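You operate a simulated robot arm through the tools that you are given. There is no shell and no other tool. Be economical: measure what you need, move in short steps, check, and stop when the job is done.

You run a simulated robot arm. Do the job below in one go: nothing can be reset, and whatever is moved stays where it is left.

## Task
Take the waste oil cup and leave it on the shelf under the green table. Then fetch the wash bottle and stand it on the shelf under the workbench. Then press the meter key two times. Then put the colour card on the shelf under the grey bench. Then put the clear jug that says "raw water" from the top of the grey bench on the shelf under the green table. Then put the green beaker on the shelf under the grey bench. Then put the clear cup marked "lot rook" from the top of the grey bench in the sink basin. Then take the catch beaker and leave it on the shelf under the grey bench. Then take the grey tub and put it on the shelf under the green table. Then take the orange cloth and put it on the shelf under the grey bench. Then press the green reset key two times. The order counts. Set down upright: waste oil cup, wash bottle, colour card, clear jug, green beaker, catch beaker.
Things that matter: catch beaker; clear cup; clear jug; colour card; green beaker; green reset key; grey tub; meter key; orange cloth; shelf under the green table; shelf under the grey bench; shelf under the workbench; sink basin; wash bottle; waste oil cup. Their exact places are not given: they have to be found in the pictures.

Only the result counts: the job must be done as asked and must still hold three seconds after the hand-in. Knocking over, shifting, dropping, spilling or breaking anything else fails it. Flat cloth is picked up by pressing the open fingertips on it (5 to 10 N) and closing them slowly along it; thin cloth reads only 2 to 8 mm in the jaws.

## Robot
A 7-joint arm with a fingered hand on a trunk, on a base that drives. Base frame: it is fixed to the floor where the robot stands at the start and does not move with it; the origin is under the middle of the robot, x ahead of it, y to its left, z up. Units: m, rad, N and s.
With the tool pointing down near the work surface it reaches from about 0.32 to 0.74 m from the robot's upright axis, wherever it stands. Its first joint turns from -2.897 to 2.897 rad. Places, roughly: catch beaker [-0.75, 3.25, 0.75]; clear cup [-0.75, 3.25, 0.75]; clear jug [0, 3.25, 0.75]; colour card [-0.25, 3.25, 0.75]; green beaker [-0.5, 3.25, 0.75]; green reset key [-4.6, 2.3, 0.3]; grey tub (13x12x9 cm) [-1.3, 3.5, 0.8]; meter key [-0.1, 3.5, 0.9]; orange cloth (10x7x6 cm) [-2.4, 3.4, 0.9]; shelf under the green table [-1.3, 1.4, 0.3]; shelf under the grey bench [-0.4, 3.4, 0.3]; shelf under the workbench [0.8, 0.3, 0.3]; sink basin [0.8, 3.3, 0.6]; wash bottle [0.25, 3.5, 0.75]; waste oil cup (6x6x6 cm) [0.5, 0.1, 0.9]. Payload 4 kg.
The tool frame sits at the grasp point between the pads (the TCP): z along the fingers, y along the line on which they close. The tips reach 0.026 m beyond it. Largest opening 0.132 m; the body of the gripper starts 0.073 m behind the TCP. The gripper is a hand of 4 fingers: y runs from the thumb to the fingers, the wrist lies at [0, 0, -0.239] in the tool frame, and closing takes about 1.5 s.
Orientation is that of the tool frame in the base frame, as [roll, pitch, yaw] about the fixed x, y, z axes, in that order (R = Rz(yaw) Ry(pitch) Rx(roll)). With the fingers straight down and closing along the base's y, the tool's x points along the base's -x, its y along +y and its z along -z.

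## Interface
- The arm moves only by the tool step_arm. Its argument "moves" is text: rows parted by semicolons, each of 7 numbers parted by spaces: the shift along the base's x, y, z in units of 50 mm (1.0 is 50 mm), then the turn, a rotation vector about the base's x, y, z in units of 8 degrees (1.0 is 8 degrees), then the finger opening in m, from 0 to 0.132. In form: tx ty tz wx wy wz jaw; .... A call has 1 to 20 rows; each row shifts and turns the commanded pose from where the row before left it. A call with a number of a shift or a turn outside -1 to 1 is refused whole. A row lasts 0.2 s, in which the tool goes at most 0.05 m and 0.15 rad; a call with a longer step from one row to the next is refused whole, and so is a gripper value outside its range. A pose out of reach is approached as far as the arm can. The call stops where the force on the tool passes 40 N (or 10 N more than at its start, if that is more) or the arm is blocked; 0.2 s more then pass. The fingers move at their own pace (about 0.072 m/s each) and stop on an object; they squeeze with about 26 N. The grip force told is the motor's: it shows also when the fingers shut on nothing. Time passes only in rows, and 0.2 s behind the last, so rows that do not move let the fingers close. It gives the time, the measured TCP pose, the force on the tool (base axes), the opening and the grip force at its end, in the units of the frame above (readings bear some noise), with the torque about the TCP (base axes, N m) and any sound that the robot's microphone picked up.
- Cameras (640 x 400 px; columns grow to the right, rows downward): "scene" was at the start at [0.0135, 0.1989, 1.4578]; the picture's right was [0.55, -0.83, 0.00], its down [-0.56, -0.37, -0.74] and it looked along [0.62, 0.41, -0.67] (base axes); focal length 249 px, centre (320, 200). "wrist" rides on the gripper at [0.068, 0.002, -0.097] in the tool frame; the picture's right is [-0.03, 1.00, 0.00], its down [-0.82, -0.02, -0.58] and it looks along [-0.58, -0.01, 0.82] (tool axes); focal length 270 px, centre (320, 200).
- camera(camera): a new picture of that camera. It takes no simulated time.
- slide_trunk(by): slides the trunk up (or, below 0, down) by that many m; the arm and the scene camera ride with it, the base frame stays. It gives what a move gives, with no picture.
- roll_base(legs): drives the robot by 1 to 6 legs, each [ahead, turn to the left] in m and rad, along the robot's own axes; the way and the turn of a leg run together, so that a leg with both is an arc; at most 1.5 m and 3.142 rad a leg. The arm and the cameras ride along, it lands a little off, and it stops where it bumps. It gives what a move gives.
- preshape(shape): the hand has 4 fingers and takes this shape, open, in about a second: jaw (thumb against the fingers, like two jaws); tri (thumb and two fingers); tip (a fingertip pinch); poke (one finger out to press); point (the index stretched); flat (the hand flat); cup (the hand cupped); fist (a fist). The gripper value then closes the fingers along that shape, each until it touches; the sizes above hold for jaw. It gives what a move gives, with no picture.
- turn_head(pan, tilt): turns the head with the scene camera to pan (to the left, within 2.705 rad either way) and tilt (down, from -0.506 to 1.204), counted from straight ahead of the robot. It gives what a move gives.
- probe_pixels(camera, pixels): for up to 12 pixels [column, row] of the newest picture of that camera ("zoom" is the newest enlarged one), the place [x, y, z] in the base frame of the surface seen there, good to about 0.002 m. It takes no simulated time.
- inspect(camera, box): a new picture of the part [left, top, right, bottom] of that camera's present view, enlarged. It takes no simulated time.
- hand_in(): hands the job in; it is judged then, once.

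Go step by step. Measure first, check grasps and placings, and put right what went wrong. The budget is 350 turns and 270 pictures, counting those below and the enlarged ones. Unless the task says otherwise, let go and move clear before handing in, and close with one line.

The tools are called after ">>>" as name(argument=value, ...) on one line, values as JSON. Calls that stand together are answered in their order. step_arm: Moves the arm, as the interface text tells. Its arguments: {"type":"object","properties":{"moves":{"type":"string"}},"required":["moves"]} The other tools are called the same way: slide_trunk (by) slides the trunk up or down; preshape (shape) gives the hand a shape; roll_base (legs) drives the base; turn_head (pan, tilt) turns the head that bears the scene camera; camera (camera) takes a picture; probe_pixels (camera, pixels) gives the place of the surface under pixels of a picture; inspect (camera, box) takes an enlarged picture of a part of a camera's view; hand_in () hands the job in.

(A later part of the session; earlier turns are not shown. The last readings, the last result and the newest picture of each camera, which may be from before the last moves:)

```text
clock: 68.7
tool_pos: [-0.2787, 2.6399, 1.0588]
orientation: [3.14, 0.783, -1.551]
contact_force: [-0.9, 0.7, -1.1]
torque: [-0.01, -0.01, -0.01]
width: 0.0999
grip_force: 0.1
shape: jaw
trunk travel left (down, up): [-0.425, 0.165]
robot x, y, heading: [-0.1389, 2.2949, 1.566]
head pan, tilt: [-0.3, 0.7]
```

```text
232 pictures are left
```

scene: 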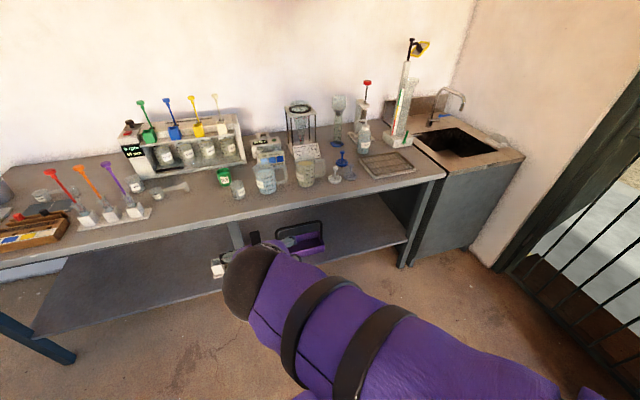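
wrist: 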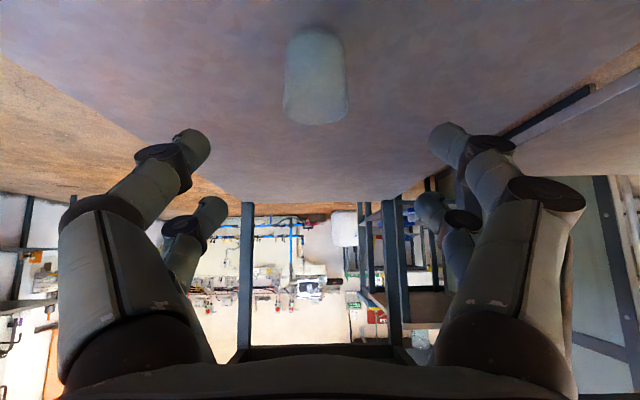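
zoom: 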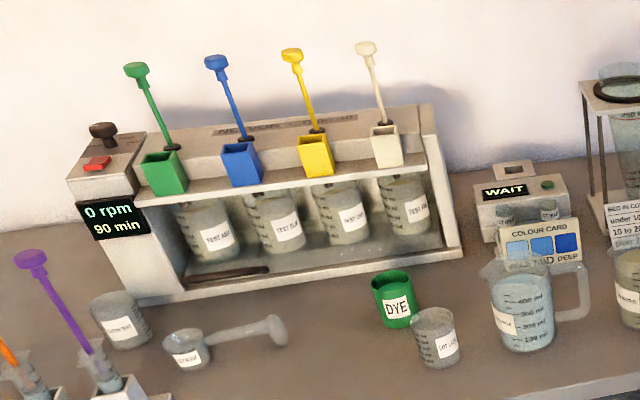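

I'll probe the main items to place them: bottle, meter, card, jugs, green beaker and cups.

>>> probe_pixels(camera="scene", pixels=[[363, 140], [264, 141], [272, 158], [265, 180], [306, 175], [223, 177], [238, 190], [136, 186], [155, 196], [470, 140], [440, 140], [300, 240]])

>>> inspect(camera="scene", box=[220, 130, 330, 205])

>>> inspect(camera="scene", box=[330, 100, 420, 190])

>>> inspect(camera="scene", box=[0, 150, 180, 270])

```text
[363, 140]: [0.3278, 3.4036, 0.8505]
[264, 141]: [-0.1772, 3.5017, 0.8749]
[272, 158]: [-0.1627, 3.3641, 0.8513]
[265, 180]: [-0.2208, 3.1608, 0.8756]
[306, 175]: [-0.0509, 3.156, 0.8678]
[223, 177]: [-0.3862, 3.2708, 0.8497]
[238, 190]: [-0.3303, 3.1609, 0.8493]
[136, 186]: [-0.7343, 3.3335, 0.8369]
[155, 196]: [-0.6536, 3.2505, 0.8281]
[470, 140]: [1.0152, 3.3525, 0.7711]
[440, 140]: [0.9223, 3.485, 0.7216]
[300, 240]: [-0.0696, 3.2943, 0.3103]
```

```text
5.33 times, centred on (275, 168) of scene
```

zoom: 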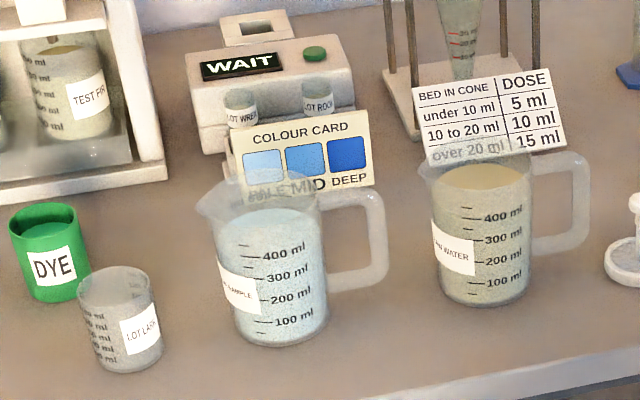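

```text
4.44 times, centred on (375, 145) of scene
```

zoom: 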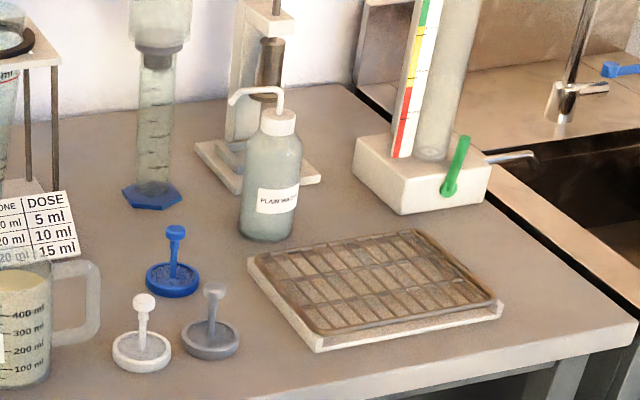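

```text
3.33 times, centred on (90, 210) of scene
```

zoom: 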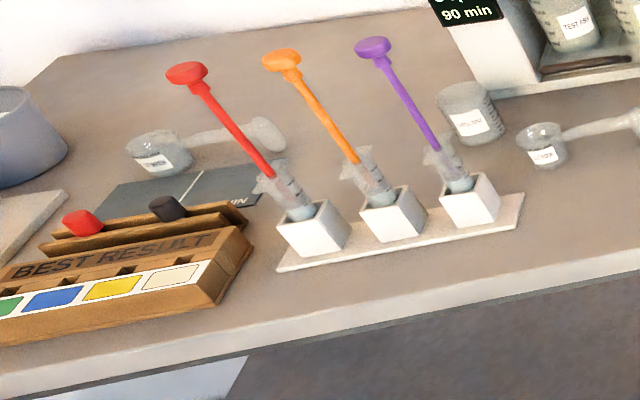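

The labels read: "PLAIN WATER" on the wash bottle at (0.33, 3.40), "RAW WATER" on the muddy jug, and "LOT ROOK" on the right vial at the meter. Before driving to the bottle I'll check the side table to the right.

>>> turn_head(pan=-1.5, tilt=0.7)

>>> camera(camera="scene")

```text
clock: 70.1
tool_pos: [-0.2785, 2.6402, 1.0584]
orientation: [3.141, 0.782, -1.551]
contact_force: [-0.1, -0.3, 0.1]
torque: [0.0, -0.03, 0.0]
width: 0.1001
grip_force: 0.1
shape: jaw
trunk travel left (down, up): [-0.425, 0.165]
robot x, y, heading: [-0.1321, 2.2964, 1.565]
head pan, tilt: [-1.499, 0.7]
```

```text
228 pictures are left
```

scene: 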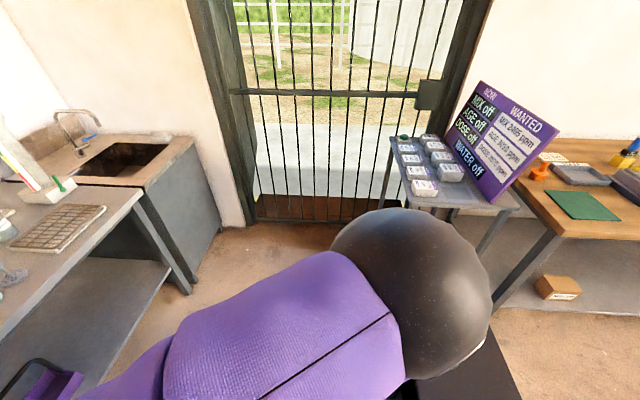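

>>> probe_pixels(camera="scene", pixels=[[384, 205], [402, 140], [440, 208], [512, 208], [540, 190], [495, 305], [190, 290], [170, 180], [110, 150], [160, 155], [130, 135]])

```text
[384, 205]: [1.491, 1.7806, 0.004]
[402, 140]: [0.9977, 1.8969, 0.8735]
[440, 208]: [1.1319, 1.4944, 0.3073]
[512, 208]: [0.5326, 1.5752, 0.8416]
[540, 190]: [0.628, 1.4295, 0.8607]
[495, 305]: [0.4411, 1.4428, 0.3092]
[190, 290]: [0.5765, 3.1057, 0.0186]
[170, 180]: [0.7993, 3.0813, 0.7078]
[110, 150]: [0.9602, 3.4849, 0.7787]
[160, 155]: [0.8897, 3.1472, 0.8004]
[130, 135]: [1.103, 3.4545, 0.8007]
```

There's room. I'll drive diagonally to around (0.33, 2.62), facing the bench.

>>> roll_base(legs=[[0, -0.94], [0.56, 0], [0, 0.94]])

>>> turn_head(pan=-0.15, tilt=0.75)

>>> camera(camera="scene")

>>> camera(camera="wrist")

```text
clock: 78.7
tool_pos: [0.1751, 2.9658, 1.0578]
orientation: [-3.141, 0.781, -1.553]
contact_force: [0.1, -0.4, 1.6]
torque: [0.02, 0.0, 0.0]
width: 0.1001
grip_force: 0.1
shape: jaw
trunk travel left (down, up): [-0.425, 0.165]
robot x, y, heading: [0.3206, 2.6204, 1.567]
head pan, tilt: [-1.499, 0.7]
```

```text
clock: 80.2
tool_pos: [0.1736, 2.9654, 1.0584]
orientation: [3.142, 0.782, -1.553]
contact_force: [0.1, 0.6, 0.5]
torque: [0.02, -0.01, -0.06]
width: 0.0998
grip_force: 0.0
shape: jaw
trunk travel left (down, up): [-0.425, 0.165]
robot x, y, heading: [0.3237, 2.6164, 1.564]
head pan, tilt: [-0.15, 0.75]
```

```text
227 pictures are left
```

scene: 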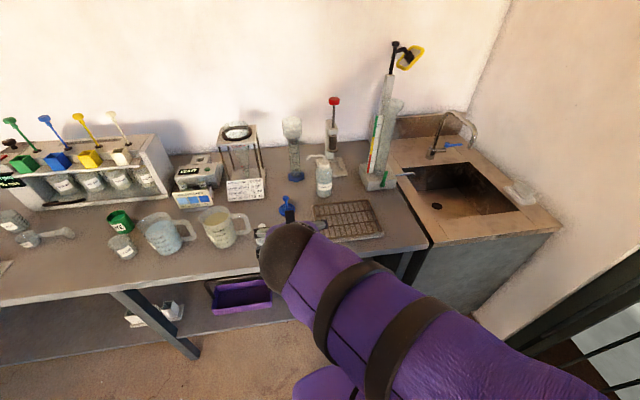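

```text
226 pictures are left
```

wrist: 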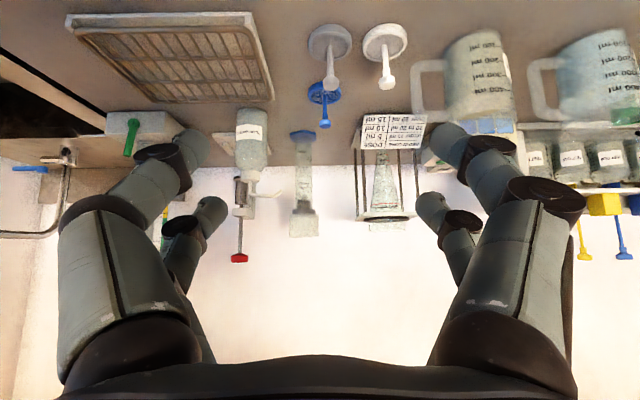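

>>> inspect(camera="scene", box=[270, 100, 430, 250])

>>> probe_pixels(camera="scene", pixels=[[324, 160], [317, 178], [331, 178], [324, 193], [309, 157], [320, 200], [345, 200], [330, 165], [295, 170], [316, 206], [383, 238], [362, 186]])

>>> probe_pixels(camera="wrist", pixels=[[249, 110], [238, 135], [262, 135], [250, 165], [250, 178], [270, 95], [230, 98], [245, 70], [276, 193]])

```text
2.67 times, centred on (350, 175) of scene
```

zoom: 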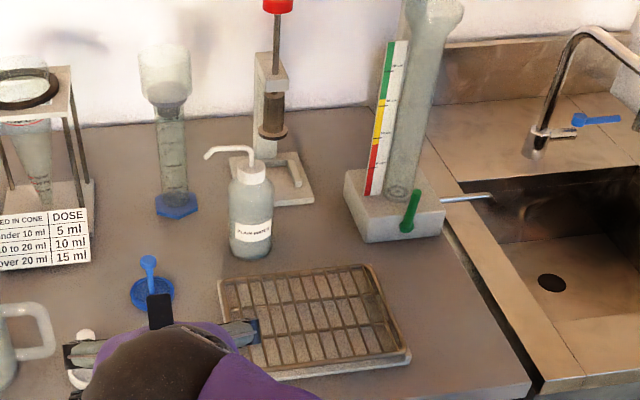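

```text
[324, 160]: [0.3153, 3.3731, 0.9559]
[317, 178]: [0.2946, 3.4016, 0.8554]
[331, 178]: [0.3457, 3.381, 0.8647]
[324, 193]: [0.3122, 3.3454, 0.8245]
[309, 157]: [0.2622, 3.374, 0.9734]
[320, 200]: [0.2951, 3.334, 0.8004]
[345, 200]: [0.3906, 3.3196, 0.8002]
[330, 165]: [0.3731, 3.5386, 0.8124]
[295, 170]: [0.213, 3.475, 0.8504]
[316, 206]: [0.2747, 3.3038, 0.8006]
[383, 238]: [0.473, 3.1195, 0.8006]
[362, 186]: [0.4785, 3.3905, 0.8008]
```

```text
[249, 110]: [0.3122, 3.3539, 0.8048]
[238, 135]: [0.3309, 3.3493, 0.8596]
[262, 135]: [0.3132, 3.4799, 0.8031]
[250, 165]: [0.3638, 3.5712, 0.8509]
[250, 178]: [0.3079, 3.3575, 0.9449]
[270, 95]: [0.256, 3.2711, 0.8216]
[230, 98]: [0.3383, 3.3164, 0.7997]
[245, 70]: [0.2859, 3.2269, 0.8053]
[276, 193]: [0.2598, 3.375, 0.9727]
```

The bottle stands at (0.317, 3.372) with its cap top at 0.955 and the spout pointing left. I'll shift across, go forward, then come in diagonally and stop short.

>>> step_arm(moves="0.72 0 0 0 0 0 0.1; 0.72 0 0 0 0 0 0.1; 0.72 0 0 0 0 0 0.1; 0.7 0 0 0 0 0 0.1; 0 0.8 0 0 0 0 0.1; 0 0.8 0 0 0 0 0.1; 0 0.8 0 0 0 0 0.1; 0 0.8 0 0 0 0 0.1; 0 0.8 0 0 0 0 0.1; 0 0.6 0 0 0 0 0.1; 0 0.6 -0.6 0 0 0 0.1; 0 0.6 -0.6 0 0 0 0.1; 0 0 0 0 0 0 0.1")

>>> camera(camera="wrist")

>>> camera(camera="scene")

```text
clock: 83.0
tool_pos: [0.3167, 3.2571, 0.9983]
orientation: [3.141, 0.781, -1.554]
contact_force: [-0.2, -0.2, -0.8]
torque: [0.0, 0.02, 0.03]
width: 0.0996
grip_force: 0.0
shape: jaw
trunk travel left (down, up): [-0.425, 0.165]
robot x, y, heading: [0.3187, 2.6197, 1.561]
head pan, tilt: [-0.15, 0.75]
```

```text
224 pictures are left
```

wrist: 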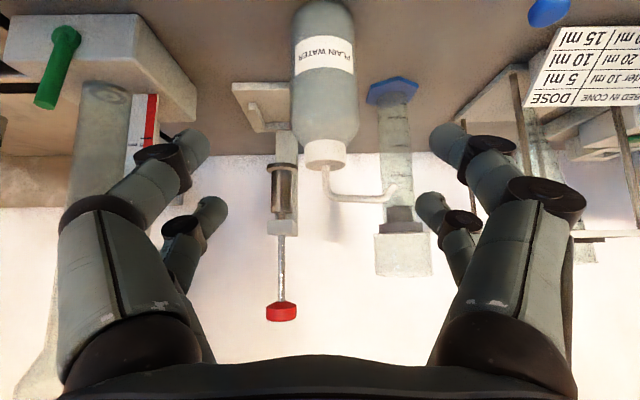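

```text
223 pictures are left
```

scene: 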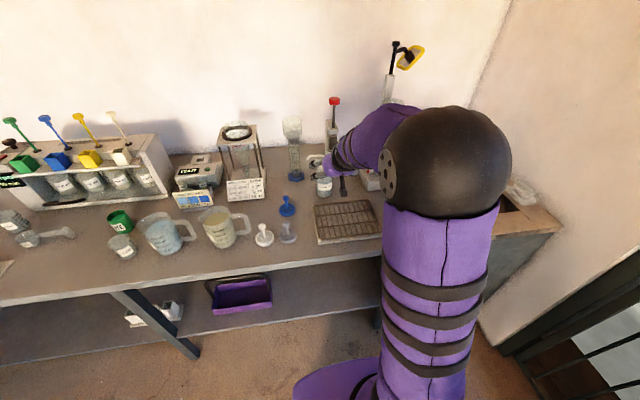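

The bottle is centred (column 324). I'll finish the approach and close.

>>> step_arm(moves="0 0.6 -0.6 0 0 0 0.1; 0 0.6 -0.6 0 0 0 0.1; 0 0.6 -0.6 0 0 0 0.1; 0 0.5 -0.6 0 0 0 0.1; 0 0 0 0 0 0 0.1")

>>> camera(camera="wrist")

>>> step_arm(moves="0 0 0 0 0 0 0.04; 0 0 0 0 0 0 0.04; 0 0 0 0 0 0 0.04; 0 0 0 0 0 0 0.03; 0 0 0 0 0 0 0.03; 0 0 0 0 0 0 0.03; 0 0 0 0 0 0 0.03")

>>> camera(camera="wrist")

```text
clock: 84.2
tool_pos: [0.3173, 3.3715, 0.8786]
orientation: [3.14, 0.782, -1.554]
contact_force: [0.6, -0.4, 0.0]
torque: [0.0, -0.02, 0.02]
width: 0.1001
grip_force: 0.0
shape: jaw
trunk travel left (down, up): [-0.425, 0.165]
robot x, y, heading: [0.3177, 2.6164, 1.562]
head pan, tilt: [-0.15, 0.75]
```

```text
222 pictures are left
```

wrist: 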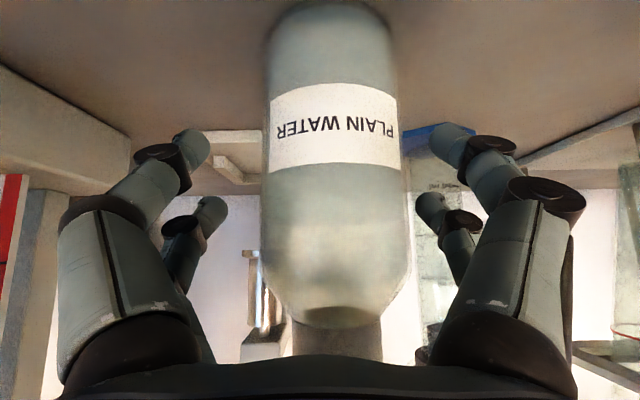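

```text
clock: 85.8
tool_pos: [0.3188, 3.3698, 0.8787]
orientation: [3.14, 0.782, -1.553]
contact_force: [0.8, -0.5, 0.8]
torque: [-0.13, -0.08, 0.05]
width: 0.0526
grip_force: 25.6
shape: jaw
trunk travel left (down, up): [-0.425, 0.165]
robot x, y, heading: [0.3214, 2.6182, 1.562]
head pan, tilt: [-0.15, 0.75]
```

```text
221 pictures are left
```

wrist: 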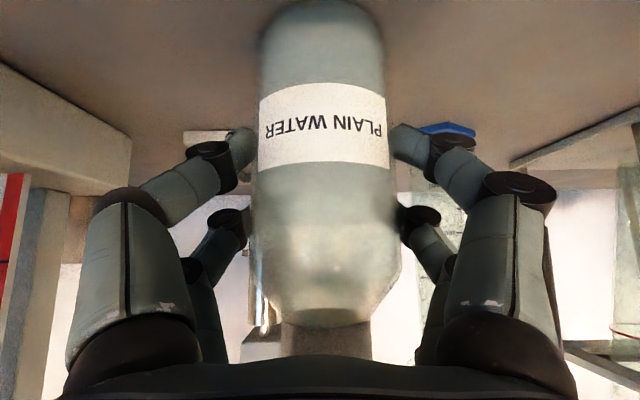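

The bottle is gripped firmly at 53 mm. I'll lift it straight up and pull back.

>>> step_arm(moves="0 0 0.4 0 0 0 0.03; 0 0 0.7 0 0 0 0.03; 0 0 0.7 0 0 0 0.03; 0 0 0.8 0 0 0 0.03; 0 -0.2 0.8 0 0 0 0.03; 0 -0.8 0.4 0 0 0 0.03; 0 -0.8 0 0 0 0 0.03; 0 -0.8 0 0 0 0 0.03; 0 -0.8 0 0 0 0 0.03; 0 -0.8 0 0 0 0 0.03; 0 -0.8 0 0 0 0 0.03; 0 -0.8 0 0 0 0 0.03; 0 -0.8 0 0 0 0 0.03; 0 -0.8 0 0 0 0 0.03; 0 0 0 0 0 0 0.03")

>>> camera(camera="wrist")

>>> turn_head(pan=-0.3, tilt=0.75)

>>> camera(camera="scene")

```text
clock: 89.0
tool_pos: [0.3172, 3.0007, 1.0659]
orientation: [-3.141, 0.769, -1.553]
contact_force: [-0.2, 0.1, -2.7]
torque: [-0.03, 0.01, 0.05]
width: 0.0521
grip_force: 25.9
shape: jaw
trunk travel left (down, up): [-0.425, 0.165]
robot x, y, heading: [0.3198, 2.6174, 1.567]
head pan, tilt: [-0.15, 0.75]
```

```text
220 pictures are left
```

wrist: 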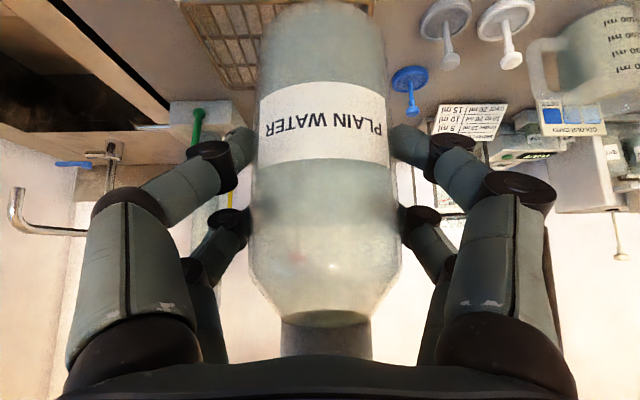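

```text
clock: 89.7
tool_pos: [0.3155, 3.0011, 1.0661]
orientation: [3.14, 0.77, -1.551]
contact_force: [-0.6, -0.4, -2.7]
torque: [0.01, -0.03, -0.03]
width: 0.052
grip_force: 26.1
shape: jaw
trunk travel left (down, up): [-0.425, 0.165]
robot x, y, heading: [0.3183, 2.6201, 1.56]
head pan, tilt: [-0.3, 0.75]
```

```text
219 pictures are left
```

scene: 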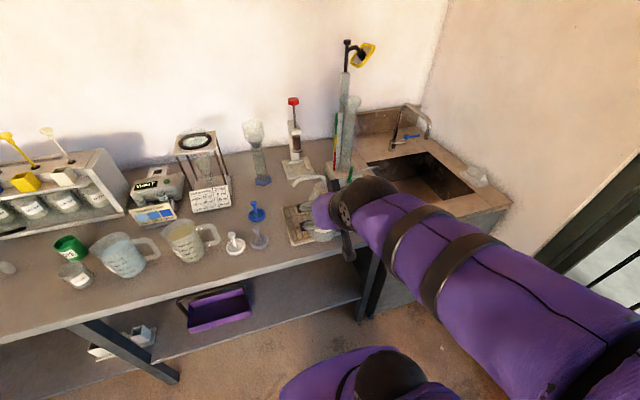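

The bottle is held upright and clear. I'll back off and drive round to face the workbench at y ≈ 0.6.

>>> roll_base(legs=[[-0.3, 0], [0, 1.571], [0.42, 0], [0, 1.571], [0.85, 0], [0.85, 0]])

>>> turn_head(pan=0.9, tilt=0.75)

>>> camera(camera="scene")

```text
clock: 91.7
tool_pos: [0.3145, 2.7078, 1.0633]
orientation: [-3.139, 0.765, -1.55]
contact_force: [0.2, 0.6, -2.8]
torque: [-0.01, 0.0, 0.0]
width: 0.0521
grip_force: 26.2
shape: jaw
trunk travel left (down, up): [-0.425, 0.165]
robot x, y, heading: [0.3169, 2.3287, 1.561]
head pan, tilt: [-0.3, 0.75]
stopped in leg 1: the robot was blocked; the commanded pose is now the measured one
```

```text
clock: 93.1
tool_pos: [0.3143, 2.7089, 1.0646]
orientation: [-3.139, 0.769, -1.549]
contact_force: [-0.7, 0.9, -1.9]
torque: [0.0, 0.01, 0.02]
width: 0.0523
grip_force: 26.1
shape: jaw
trunk travel left (down, up): [-0.425, 0.165]
robot x, y, heading: [0.3201, 2.3279, 1.562]
head pan, tilt: [0.901, 0.75]
```

```text
218 pictures are left
```

scene: 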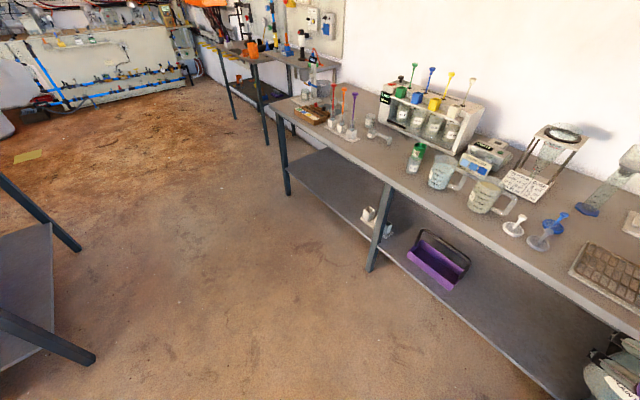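

The rear bumped the side table's edge. I'll go forward a little, turn right instead, and reverse out towards the free aisle.

>>> roll_base(legs=[[0.1, 0], [0, -0.9], [-0.52, 0], [0, -2.23]])

>>> turn_head(pan=0.3, tilt=0.75)

>>> camera(camera="scene")

```text
clock: 105.3
tool_pos: [-0.0794, 1.7274, 1.0652]
orientation: [-3.139, 0.768, 1.607]
contact_force: [0.3, -0.7, -3.2]
torque: [0.02, 0.0, -0.01]
width: 0.052
grip_force: 25.9
shape: jaw
trunk travel left (down, up): [-0.425, 0.165]
robot x, y, heading: [-0.0906, 2.1074, -1.558]
head pan, tilt: [0.901, 0.75]
```

```text
clock: 106.3
tool_pos: [-0.0787, 1.7265, 1.064]
orientation: [-3.14, 0.765, 1.607]
contact_force: [0.0, 0.7, -2.9]
torque: [0.04, 0.01, 0.01]
width: 0.052
grip_force: 26.3
shape: jaw
trunk travel left (down, up): [-0.425, 0.165]
robot x, y, heading: [-0.0869, 2.1096, -1.561]
head pan, tilt: [0.3, 0.75]
```

```text
217 pictures are left
```

scene: 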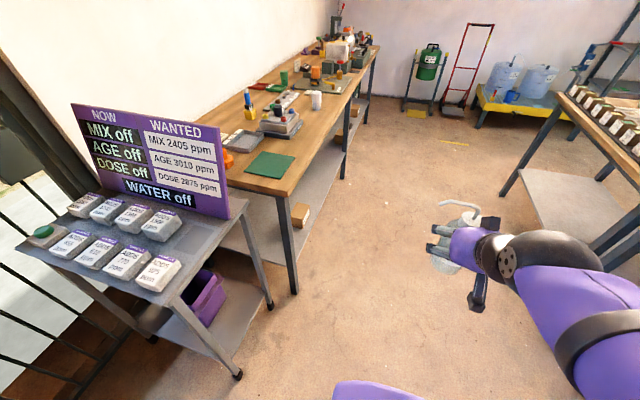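

The aisle is free, so I'll drive to y ≈ 0.62 and turn to face the workbench.

>>> roll_base(legs=[[1.47, 0], [0, 1.571]])

>>> turn_head(pan=0.2, tilt=0.85)

>>> camera(camera="scene")

```text
clock: 117.8
tool_pos: [0.3097, 0.6664, 1.065]
orientation: [-3.14, 0.766, -3.086]
contact_force: [0.2, -0.7, -3.4]
torque: [0.02, 0.0, 0.01]
width: 0.0518
grip_force: 26.3
shape: jaw
trunk travel left (down, up): [-0.425, 0.165]
robot x, y, heading: [-0.0712, 0.6499, 0.034]
head pan, tilt: [0.3, 0.75]
```

```text
clock: 118.5
tool_pos: [0.3117, 0.6668, 1.0643]
orientation: [-3.14, 0.766, -3.086]
contact_force: [0.2, 0.0, -3.2]
torque: [0.0, 0.05, 0.01]
width: 0.0518
grip_force: 26.1
shape: jaw
trunk travel left (down, up): [-0.425, 0.165]
robot x, y, heading: [-0.0715, 0.6479, 0.029]
head pan, tilt: [0.201, 0.85]
```

```text
216 pictures are left
```

scene: 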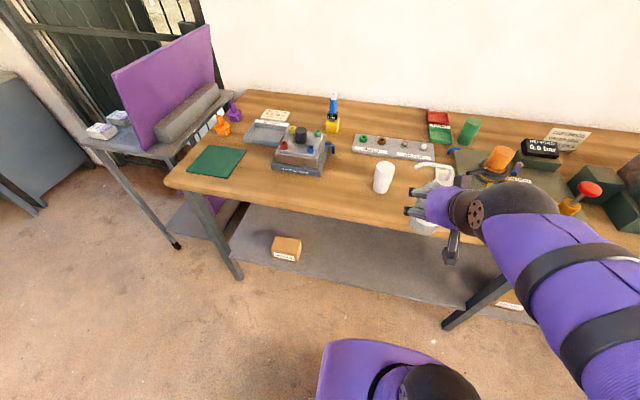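

The shelf spot below at y ≈ 0.67 is free (the box is at (286,247)). I'll lower the trunk.

>>> slide_trunk(by=-0.39)

>>> camera(camera="scene")

>>> camera(camera="wrist")

```text
clock: 122.2
tool_pos: [0.3221, 0.6665, 0.6308]
orientation: [-3.135, 0.634, -3.085]
contact_force: [-0.3, -0.6, -3.0]
torque: [-0.01, -0.01, 0.0]
width: 0.0518
grip_force: 26.0
shape: jaw
trunk travel left (down, up): [-0.035, 0.555]
robot x, y, heading: [-0.0723, 0.6492, 0.029]
head pan, tilt: [0.201, 0.85]
```

```text
215 pictures are left
```

scene: 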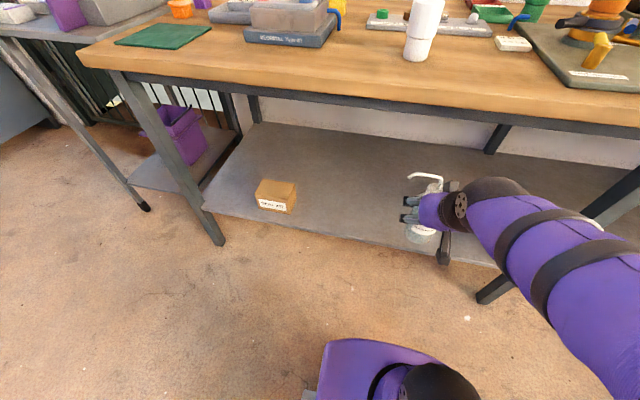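

```text
214 pictures are left
```

wrist: 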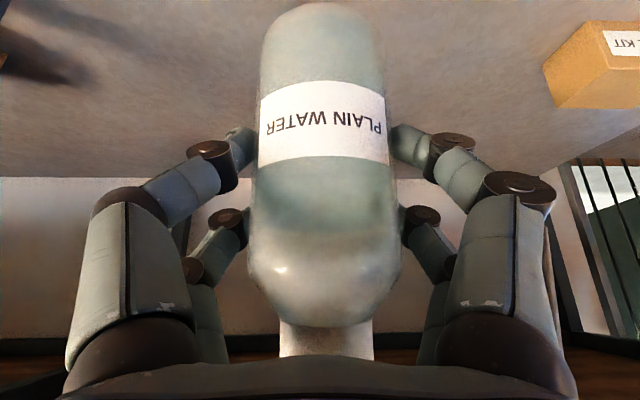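

I'll move inward, then down in steps.

>>> step_arm(moves="0.5 0 -0.5 0 0 0 0.03; 0.7 0 -0.4 0 0 0 0.03; 0.7 0 -0.4 0 0 0 0.03; 0.7 0 -0.4 0 0 0 0.03; 0.7 0 -0.4 0 0 0 0.03; 0.7 0 -0.4 0 0 0 0.03; 0.7 0 -0.4 0 0 0 0.03; 0 0 0 0 0 0 0.03")

>>> camera(camera="scene")

>>> camera(camera="wrist")

```text
clock: 124.0
tool_pos: [0.5288, 0.6681, 0.539]
orientation: [-3.141, 0.768, -3.086]
contact_force: [0.4, 0.5, -4.0]
torque: [-0.01, 0.01, -0.04]
width: 0.0512
grip_force: 26.1
shape: jaw
out of reach, approached as far as the arm can: row 5
trunk travel left (down, up): [-0.035, 0.555]
robot x, y, heading: [-0.0713, 0.6493, 0.029]
head pan, tilt: [0.201, 0.85]
```

```text
213 pictures are left
```

scene: 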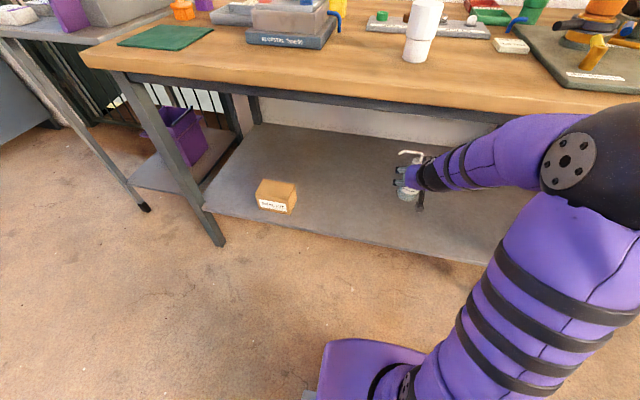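

```text
212 pictures are left
```

wrist: 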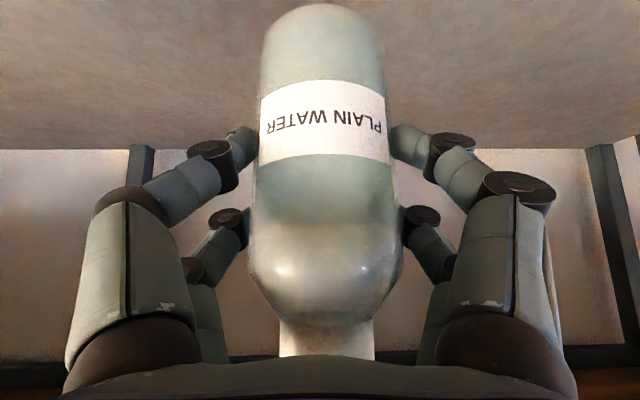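

There's good clearance. I'll continue to x ≈ 0.60 and z ≈ 0.40, then go slowly.

>>> step_arm(moves="0.5 0 -0.6 0 0 0 0.03; 0.5 0 -0.6 0 0 0 0.03; 0.4 0 -0.6 0 0 0 0.03; 0 0 -0.6 0 0 0 0.03; 0 0 -0.3 0 0 0 0.03; 0 0 0 0 0 0 0.03")

>>> step_arm(moves="0 0 -0.1 0 0 0 0.03; 0 0 -0.1 0 0 0 0.03; 0 0 -0.1 0 0 0 0.03; 0 0 0 0 0 0 0.03")

>>> camera(camera="wrist")

```text
clock: 125.5
tool_pos: [0.6005, 0.6693, 0.4032]
orientation: [-3.139, 0.766, -3.086]
contact_force: [-0.1, 0.4, -2.4]
torque: [-0.03, 0.01, -0.03]
width: 0.0513
grip_force: 26.0
shape: jaw
trunk travel left (down, up): [-0.035, 0.555]
robot x, y, heading: [-0.0716, 0.6492, 0.028]
head pan, tilt: [0.201, 0.85]
```

```text
clock: 126.5
tool_pos: [0.5989, 0.6695, 0.3897]
orientation: [-3.14, 0.764, -3.087]
contact_force: [0.7, -0.8, -3.0]
torque: [0.0, 0.03, 0.01]
width: 0.0513
grip_force: 26.2
shape: jaw
trunk travel left (down, up): [-0.035, 0.555]
robot x, y, heading: [-0.071, 0.6503, 0.025]
head pan, tilt: [0.201, 0.85]
```

```text
211 pictures are left
```

wrist: 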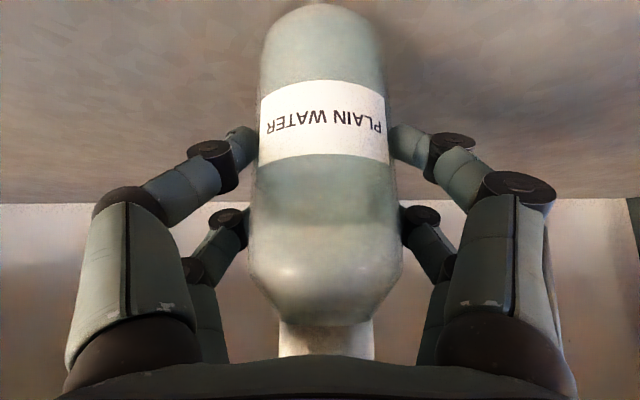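

>>> step_arm(moves="0 0 -0.06 0 0 0 0.03; 0 0 -0.06 0 0 0 0.03; 0 0 -0.06 0 0 0 0.03; 0 0 0 0 0 0 0.03")

```text
clock: 127.5
tool_pos: [0.5991, 0.6684, 0.3798]
orientation: [-3.142, 0.768, -3.086]
contact_force: [0.4, -0.6, 0.5]
torque: [0.0, 0.08, 0.0]
width: 0.0513
grip_force: 26.1
shape: jaw
trunk travel left (down, up): [-0.035, 0.555]
robot x, y, heading: [-0.0724, 0.6475, 0.031]
head pan, tilt: [0.201, 0.85]
```

The force shifted from -3 to +0.5 N, so the bottle is just touching the shelf. I'll lower a hair more and release.

>>> step_arm(moves="0 0 -0.05 0 0 0 0.03; 0 0 0 0 0 0 0.03")

>>> step_arm(moves="0 0 0 0 0 0 0.06; 0 0 0 0 0 0 0.1; 0 0 0 0 0 0 0.1; 0 0 0 0 0 0 0.1; 0 0 0 0 0 0 0.1")

>>> camera(camera="wrist")

```text
clock: 128.1
tool_pos: [0.6007, 0.6693, 0.3804]
orientation: [-3.139, 0.772, -3.083]
contact_force: [3.5, -0.3, 12.5]
torque: [-0.05, 0.07, 0.02]
width: 0.0515
grip_force: 26.3
shape: jaw
trunk travel left (down, up): [-0.035, 0.555]
robot x, y, heading: [-0.068, 0.6505, 0.033]
head pan, tilt: [0.201, 0.85]
```

```text
clock: 129.2
tool_pos: [0.5984, 0.668, 0.3774]
orientation: [-3.141, 0.767, -3.085]
contact_force: [-0.2, -0.3, 0.4]
torque: [-0.03, -0.02, -0.03]
width: 0.0996
grip_force: 0.1
shape: jaw
trunk travel left (down, up): [-0.035, 0.555]
robot x, y, heading: [-0.0715, 0.6491, 0.031]
head pan, tilt: [0.201, 0.85]
```

```text
210 pictures are left
```

wrist: 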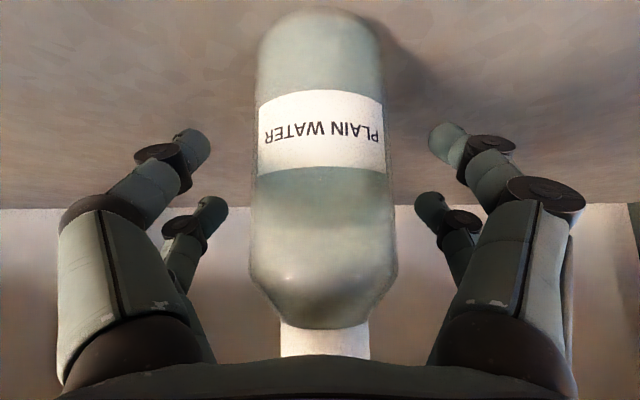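

The bottle stands free. I'll retract along the approach path, then back off.

>>> step_arm(moves="-0.5 0 0.5 0 0 0 0.1; -0.6 0 0.6 0 0 0 0.1; -0.6 0 0.6 0 0 0 0.1; -0.6 0 0.5 0 0 0 0.1; 0 0 0 0 0 0 0.1")

>>> camera(camera="wrist")

>>> roll_base(legs=[[-0.2, 0]])

>>> camera(camera="scene")

```text
clock: 130.4
tool_pos: [0.4825, 0.6683, 0.4873]
orientation: [-3.14, 0.766, -3.086]
contact_force: [-0.1, 0.1, -0.5]
torque: [-0.01, -0.07, 0.01]
width: 0.0998
grip_force: 0.0
shape: jaw
trunk travel left (down, up): [-0.035, 0.555]
robot x, y, heading: [-0.07, 0.6513, 0.031]
head pan, tilt: [0.201, 0.85]
```

```text
209 pictures are left
```

wrist: 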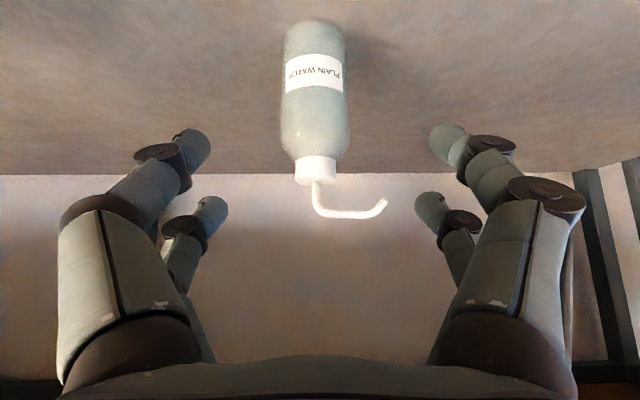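

```text
clock: 132.1
tool_pos: [0.2821, 0.6628, 0.4858]
orientation: [-3.139, 0.767, -3.087]
contact_force: [0.0, -1.1, 0.3]
torque: [-0.05, -0.02, 0.03]
width: 0.0998
grip_force: 0.0
shape: jaw
trunk travel left (down, up): [-0.035, 0.555]
robot x, y, heading: [-0.274, 0.6444, 0.031]
head pan, tilt: [0.201, 0.85]
```

```text
208 pictures are left
```

scene: 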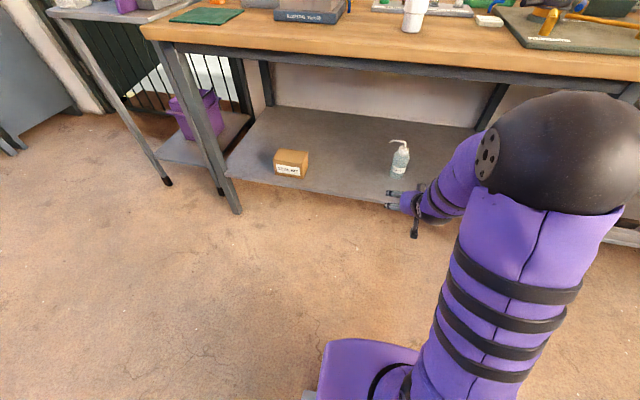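

The wash bottle stands upright on the workbench shelf. I'll raise the trunk, fold the arm and drive to the grey bench in front of the meter.

>>> slide_trunk(by=0.39)

>>> step_arm(moves="-0.6 0 0.7 0 0 0 0.1; -0.6 0 0.7 0 0 0 0.1; -0.6 0 0.7 0 0 0 0.1; -0.6 0 0.7 0 0 0 0.1; -0.6 0 0.7 0 0 0 0.1; -0.4 0 0.4 0 0 0 0.1; 0 0 0 0 0 0 0.1")

>>> roll_base(legs=[[0, 1.453], [0.9, 0], [0.9, 0], [0, 0.087]])

>>> turn_head(pan=0.0, tilt=0.75)

>>> camera(camera="scene")

```text
clock: 135.8
tool_pos: [0.2814, 0.6628, 0.8782]
orientation: [-3.14, 0.768, -3.086]
contact_force: [0.3, 0.4, -0.4]
torque: [0.02, 0.0, 0.04]
width: 0.0999
grip_force: 0.0
shape: jaw
trunk travel left (down, up): [-0.425, 0.165]
robot x, y, heading: [-0.2735, 0.6433, 0.026]
head pan, tilt: [0.201, 0.85]
```

```text
clock: 137.4
tool_pos: [0.111, 0.6621, 1.072]
orientation: [-3.139, 0.767, -3.087]
contact_force: [-0.2, 0.8, -0.4]
torque: [0.01, -0.02, -0.01]
width: 0.0998
grip_force: 0.1
shape: jaw
trunk travel left (down, up): [-0.425, 0.165]
robot x, y, heading: [-0.2725, 0.6444, 0.03]
head pan, tilt: [0.201, 0.85]
```

```text
clock: 150.9
tool_pos: [-0.1272, 2.8185, 1.0718]
orientation: [-3.141, 0.768, -1.538]
contact_force: [-0.3, 0.0, -0.3]
torque: [0.02, -0.02, -0.02]
width: 0.0999
grip_force: 0.0
shape: jaw
trunk travel left (down, up): [-0.425, 0.165]
robot x, y, heading: [-0.1195, 2.4346, 1.58]
head pan, tilt: [0.201, 0.85]
```

```text
clock: 151.7
tool_pos: [-0.1271, 2.8175, 1.0713]
orientation: [-3.139, 0.767, -1.538]
contact_force: [-1.0, 0.1, -0.5]
torque: [0.0, -0.01, 0.0]
width: 0.0998
grip_force: 0.2
shape: jaw
trunk travel left (down, up): [-0.425, 0.165]
robot x, y, heading: [-0.1168, 2.4334, 1.576]
head pan, tilt: [0.0, 0.75]
```

```text
207 pictures are left
```

scene: 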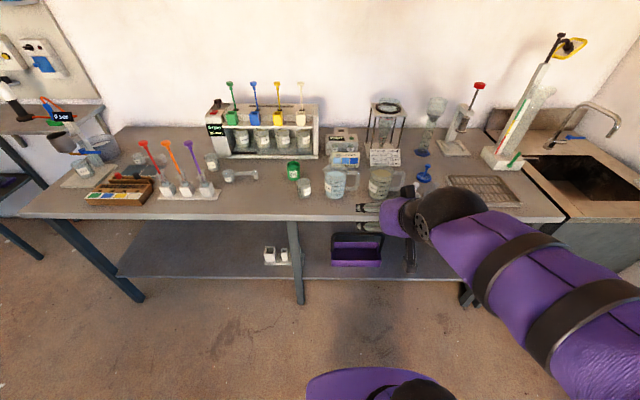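

Good overview. I'll zoom on the meter and on the left part of the bench to read the labels, and probe the key.

>>> inspect(camera="scene", box=[280, 110, 420, 210])

>>> probe_pixels(camera="zoom", pixels=[[335, 95], [340, 110], [320, 85], [310, 160], [270, 150], [350, 155], [318, 140], [260, 120], [350, 120], [310, 80]])

>>> inspect(camera="scene", box=[60, 110, 280, 220])

```text
4.00 times, centred on (350, 160) of scene
```

zoom: 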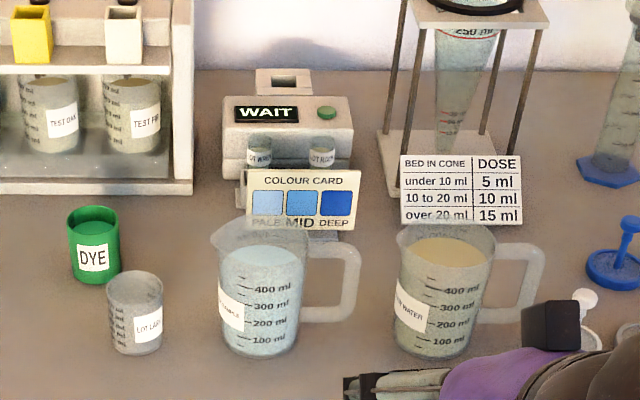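

```text
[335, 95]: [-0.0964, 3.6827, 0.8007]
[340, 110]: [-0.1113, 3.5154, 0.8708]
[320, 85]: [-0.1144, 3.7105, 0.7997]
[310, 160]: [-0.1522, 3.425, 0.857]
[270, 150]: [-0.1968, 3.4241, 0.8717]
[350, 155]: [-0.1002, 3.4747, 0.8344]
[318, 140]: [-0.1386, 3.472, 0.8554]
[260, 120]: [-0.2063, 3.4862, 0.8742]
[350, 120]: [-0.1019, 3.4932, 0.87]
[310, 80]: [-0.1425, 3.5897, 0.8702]
```

```text
2.91 times, centred on (170, 165) of scene
```

zoom: 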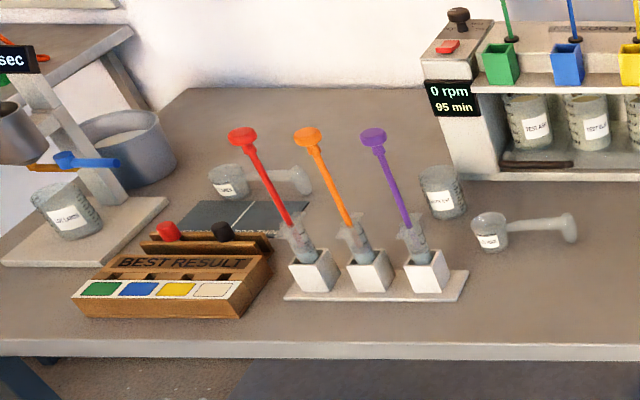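

>>> inspect(camera="scene", box=[195, 145, 265, 190])

>>> inspect(camera="scene", box=[110, 140, 180, 185])

>>> inspect(camera="scene", box=[320, 120, 380, 170])

>>> probe_pixels(camera="zoom", pixels=[[340, 110]])

```text
8.89 times, centred on (230, 168) of scene
```

zoom: 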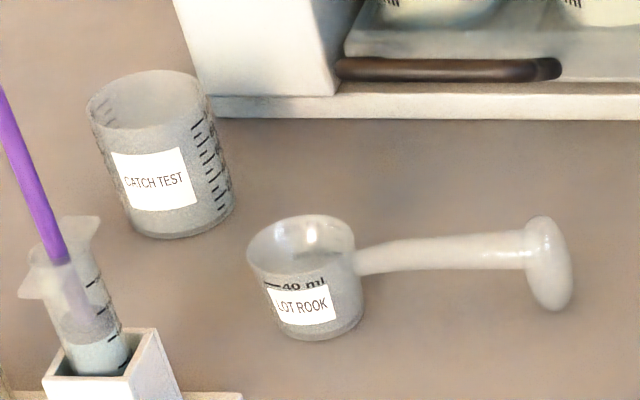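

```text
8.89 times, centred on (145, 162) of scene
```

zoom: 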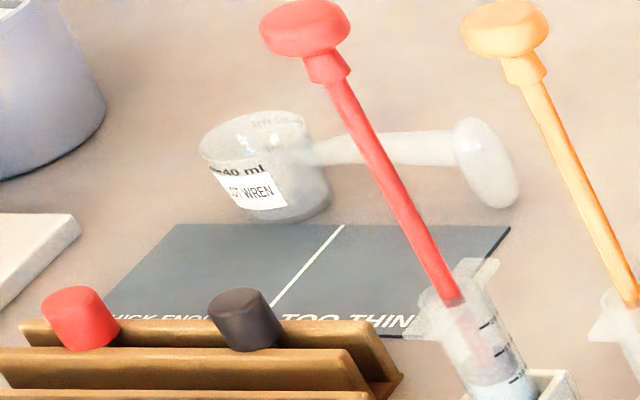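

```text
8.00 times, centred on (350, 145) of scene
```

zoom: 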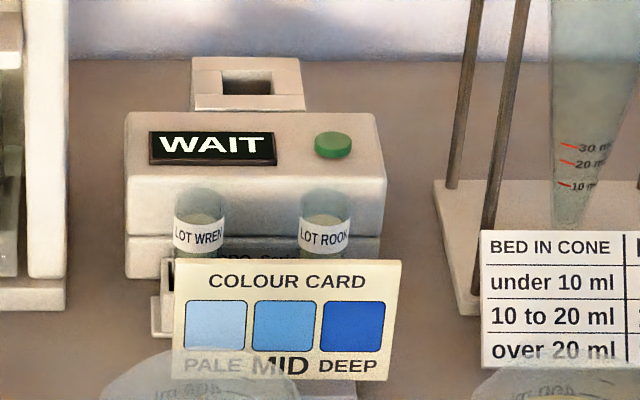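

```text
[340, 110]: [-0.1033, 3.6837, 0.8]
```

The clear cup "LOT ROOK" is the ladle cup at (-0.65, 3.25), and "CATCH TEST" is the beaker at (-0.73, 3.33). Now the meter key at zoom (333,145).

>>> probe_pixels(camera="zoom", pixels=[[333, 140], [333, 146], [318, 146], [349, 146], [333, 156], [333, 165], [300, 150], [360, 170], [250, 95], [290, 265], [200, 265], [395, 268]])

>>> preshape(shape="poke")

>>> camera(camera="wrist")

```text
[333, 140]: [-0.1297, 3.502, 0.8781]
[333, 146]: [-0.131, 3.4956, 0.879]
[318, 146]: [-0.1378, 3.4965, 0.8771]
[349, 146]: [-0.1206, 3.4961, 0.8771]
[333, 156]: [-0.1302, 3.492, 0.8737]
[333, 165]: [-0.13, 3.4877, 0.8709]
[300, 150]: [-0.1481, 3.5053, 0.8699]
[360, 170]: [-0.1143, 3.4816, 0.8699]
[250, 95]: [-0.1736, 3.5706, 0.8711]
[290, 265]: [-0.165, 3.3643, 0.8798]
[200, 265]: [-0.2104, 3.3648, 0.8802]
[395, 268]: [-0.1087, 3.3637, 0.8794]
```

```text
clock: 152.6
tool_pos: [-0.1261, 2.8186, 1.072]
orientation: [-3.14, 0.77, -1.539]
contact_force: [-1.6, -0.7, -0.1]
torque: [0.01, 0.03, 0.03]
width: 0.0
grip_force: 0.0
shape: poke
trunk travel left (down, up): [-0.425, 0.165]
robot x, y, heading: [-0.1158, 2.4347, 1.581]
head pan, tilt: [0.0, 0.75]
```

```text
201 pictures are left
```

wrist: 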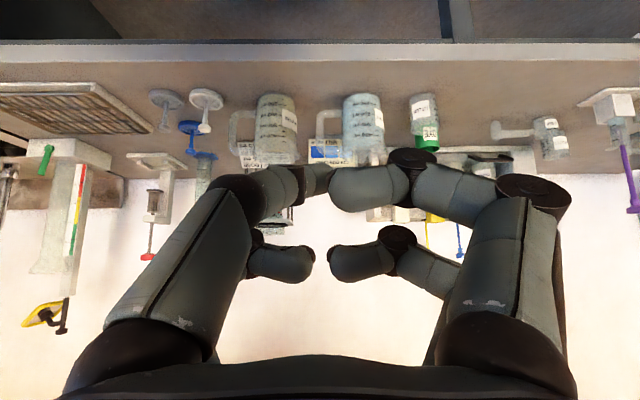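

>>> inspect(camera="scene", box=[330, 170, 450, 260])

>>> probe_pixels(camera="wrist", pixels=[[318, 180], [300, 180], [340, 185], [375, 185], [310, 265], [335, 265]])

```text
4.44 times, centred on (390, 215) of scene
```

zoom: 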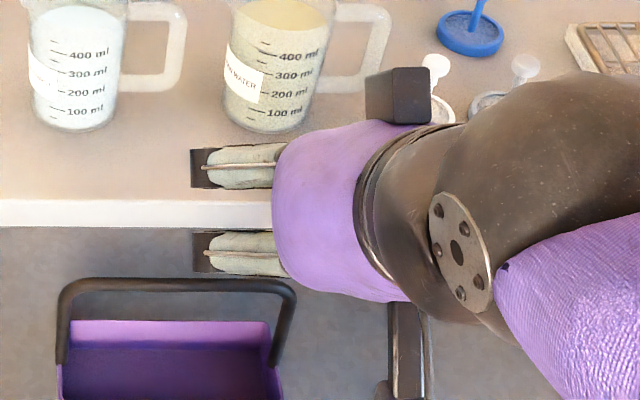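

```text
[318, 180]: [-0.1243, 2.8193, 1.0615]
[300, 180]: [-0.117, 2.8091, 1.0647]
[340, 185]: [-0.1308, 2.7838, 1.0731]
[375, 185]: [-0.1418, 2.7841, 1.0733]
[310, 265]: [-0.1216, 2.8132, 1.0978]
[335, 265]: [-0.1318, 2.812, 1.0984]
```

>>> inspect(camera="wrist", box=[220, 130, 440, 300])

```text
2.35 times, centred on (330, 215) of wrist
```

zoom: 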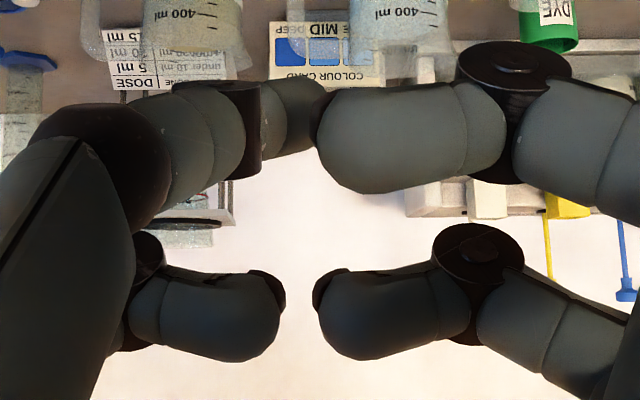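

In poke shape the near-left finger reaches out, with its tip about on the tool axis. The key centre is at (-0.130, 3.496, 0.879). I'll move the base closer and test that a jaw value of 0 keeps the shape.

>>> roll_base(legs=[[0.22, 0]])

>>> step_arm(moves="0 0 0 0 0 0 0; 0 0 0 0 0 0 0; 0 0.7 0.2 0 0 0 0; 0 0.7 0.2 0 0 0 0; 0 0 0 0 0 0 0")

>>> camera(camera="wrist")

```text
clock: 154.3
tool_pos: [-0.1284, 3.0405, 1.0711]
orientation: [3.141, 0.768, -1.54]
contact_force: [-0.9, 0.2, 0.0]
torque: [0.02, -0.03, 0.0]
width: 0.0003
grip_force: 0.2
shape: poke
trunk travel left (down, up): [-0.425, 0.165]
robot x, y, heading: [-0.1226, 2.6611, 1.58]
head pan, tilt: [0.0, 0.75]
```

```text
clock: 155.5
tool_pos: [-0.1272, 3.1112, 1.092]
orientation: [-3.138, 0.767, -1.54]
contact_force: [-0.6, 1.0, -0.4]
torque: [-0.02, -0.03, 0.01]
width: 0.0
grip_force: 26.2
shape: jaw
trunk travel left (down, up): [-0.425, 0.165]
robot x, y, heading: [-0.1164, 2.6561, 1.579]
head pan, tilt: [0.0, 0.75]
```

```text
198 pictures are left
```

wrist: 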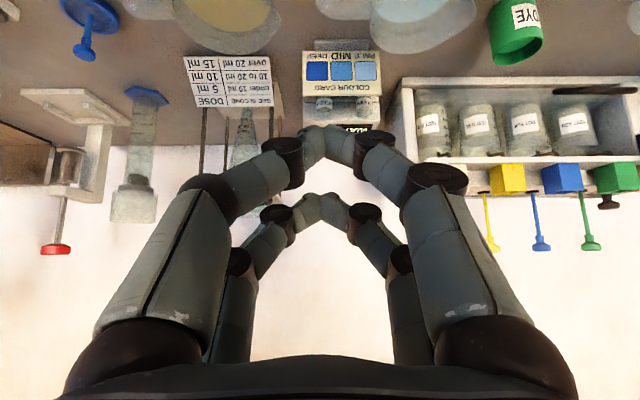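

Sending jaw 0 turned the hand into a closed jaw, which also works as a poker: its lower pair of tips presses first. I'll probe the tips.

>>> probe_pixels(camera="wrist", pixels=[[325, 130], [312, 145], [340, 145], [318, 205], [335, 205], [325, 155]])

>>> inspect(camera="wrist", box=[250, 100, 410, 240])

```text
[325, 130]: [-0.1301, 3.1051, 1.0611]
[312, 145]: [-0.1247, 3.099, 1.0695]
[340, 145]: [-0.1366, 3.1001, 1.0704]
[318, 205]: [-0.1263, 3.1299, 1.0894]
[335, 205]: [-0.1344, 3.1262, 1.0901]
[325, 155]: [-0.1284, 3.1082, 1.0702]
```

```text
2.86 times, centred on (330, 170) of wrist
```

zoom: 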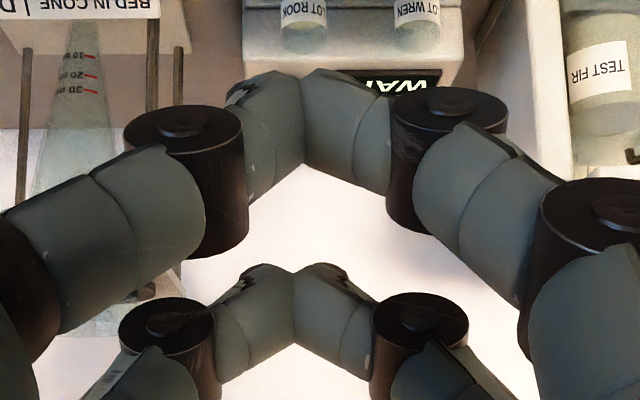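

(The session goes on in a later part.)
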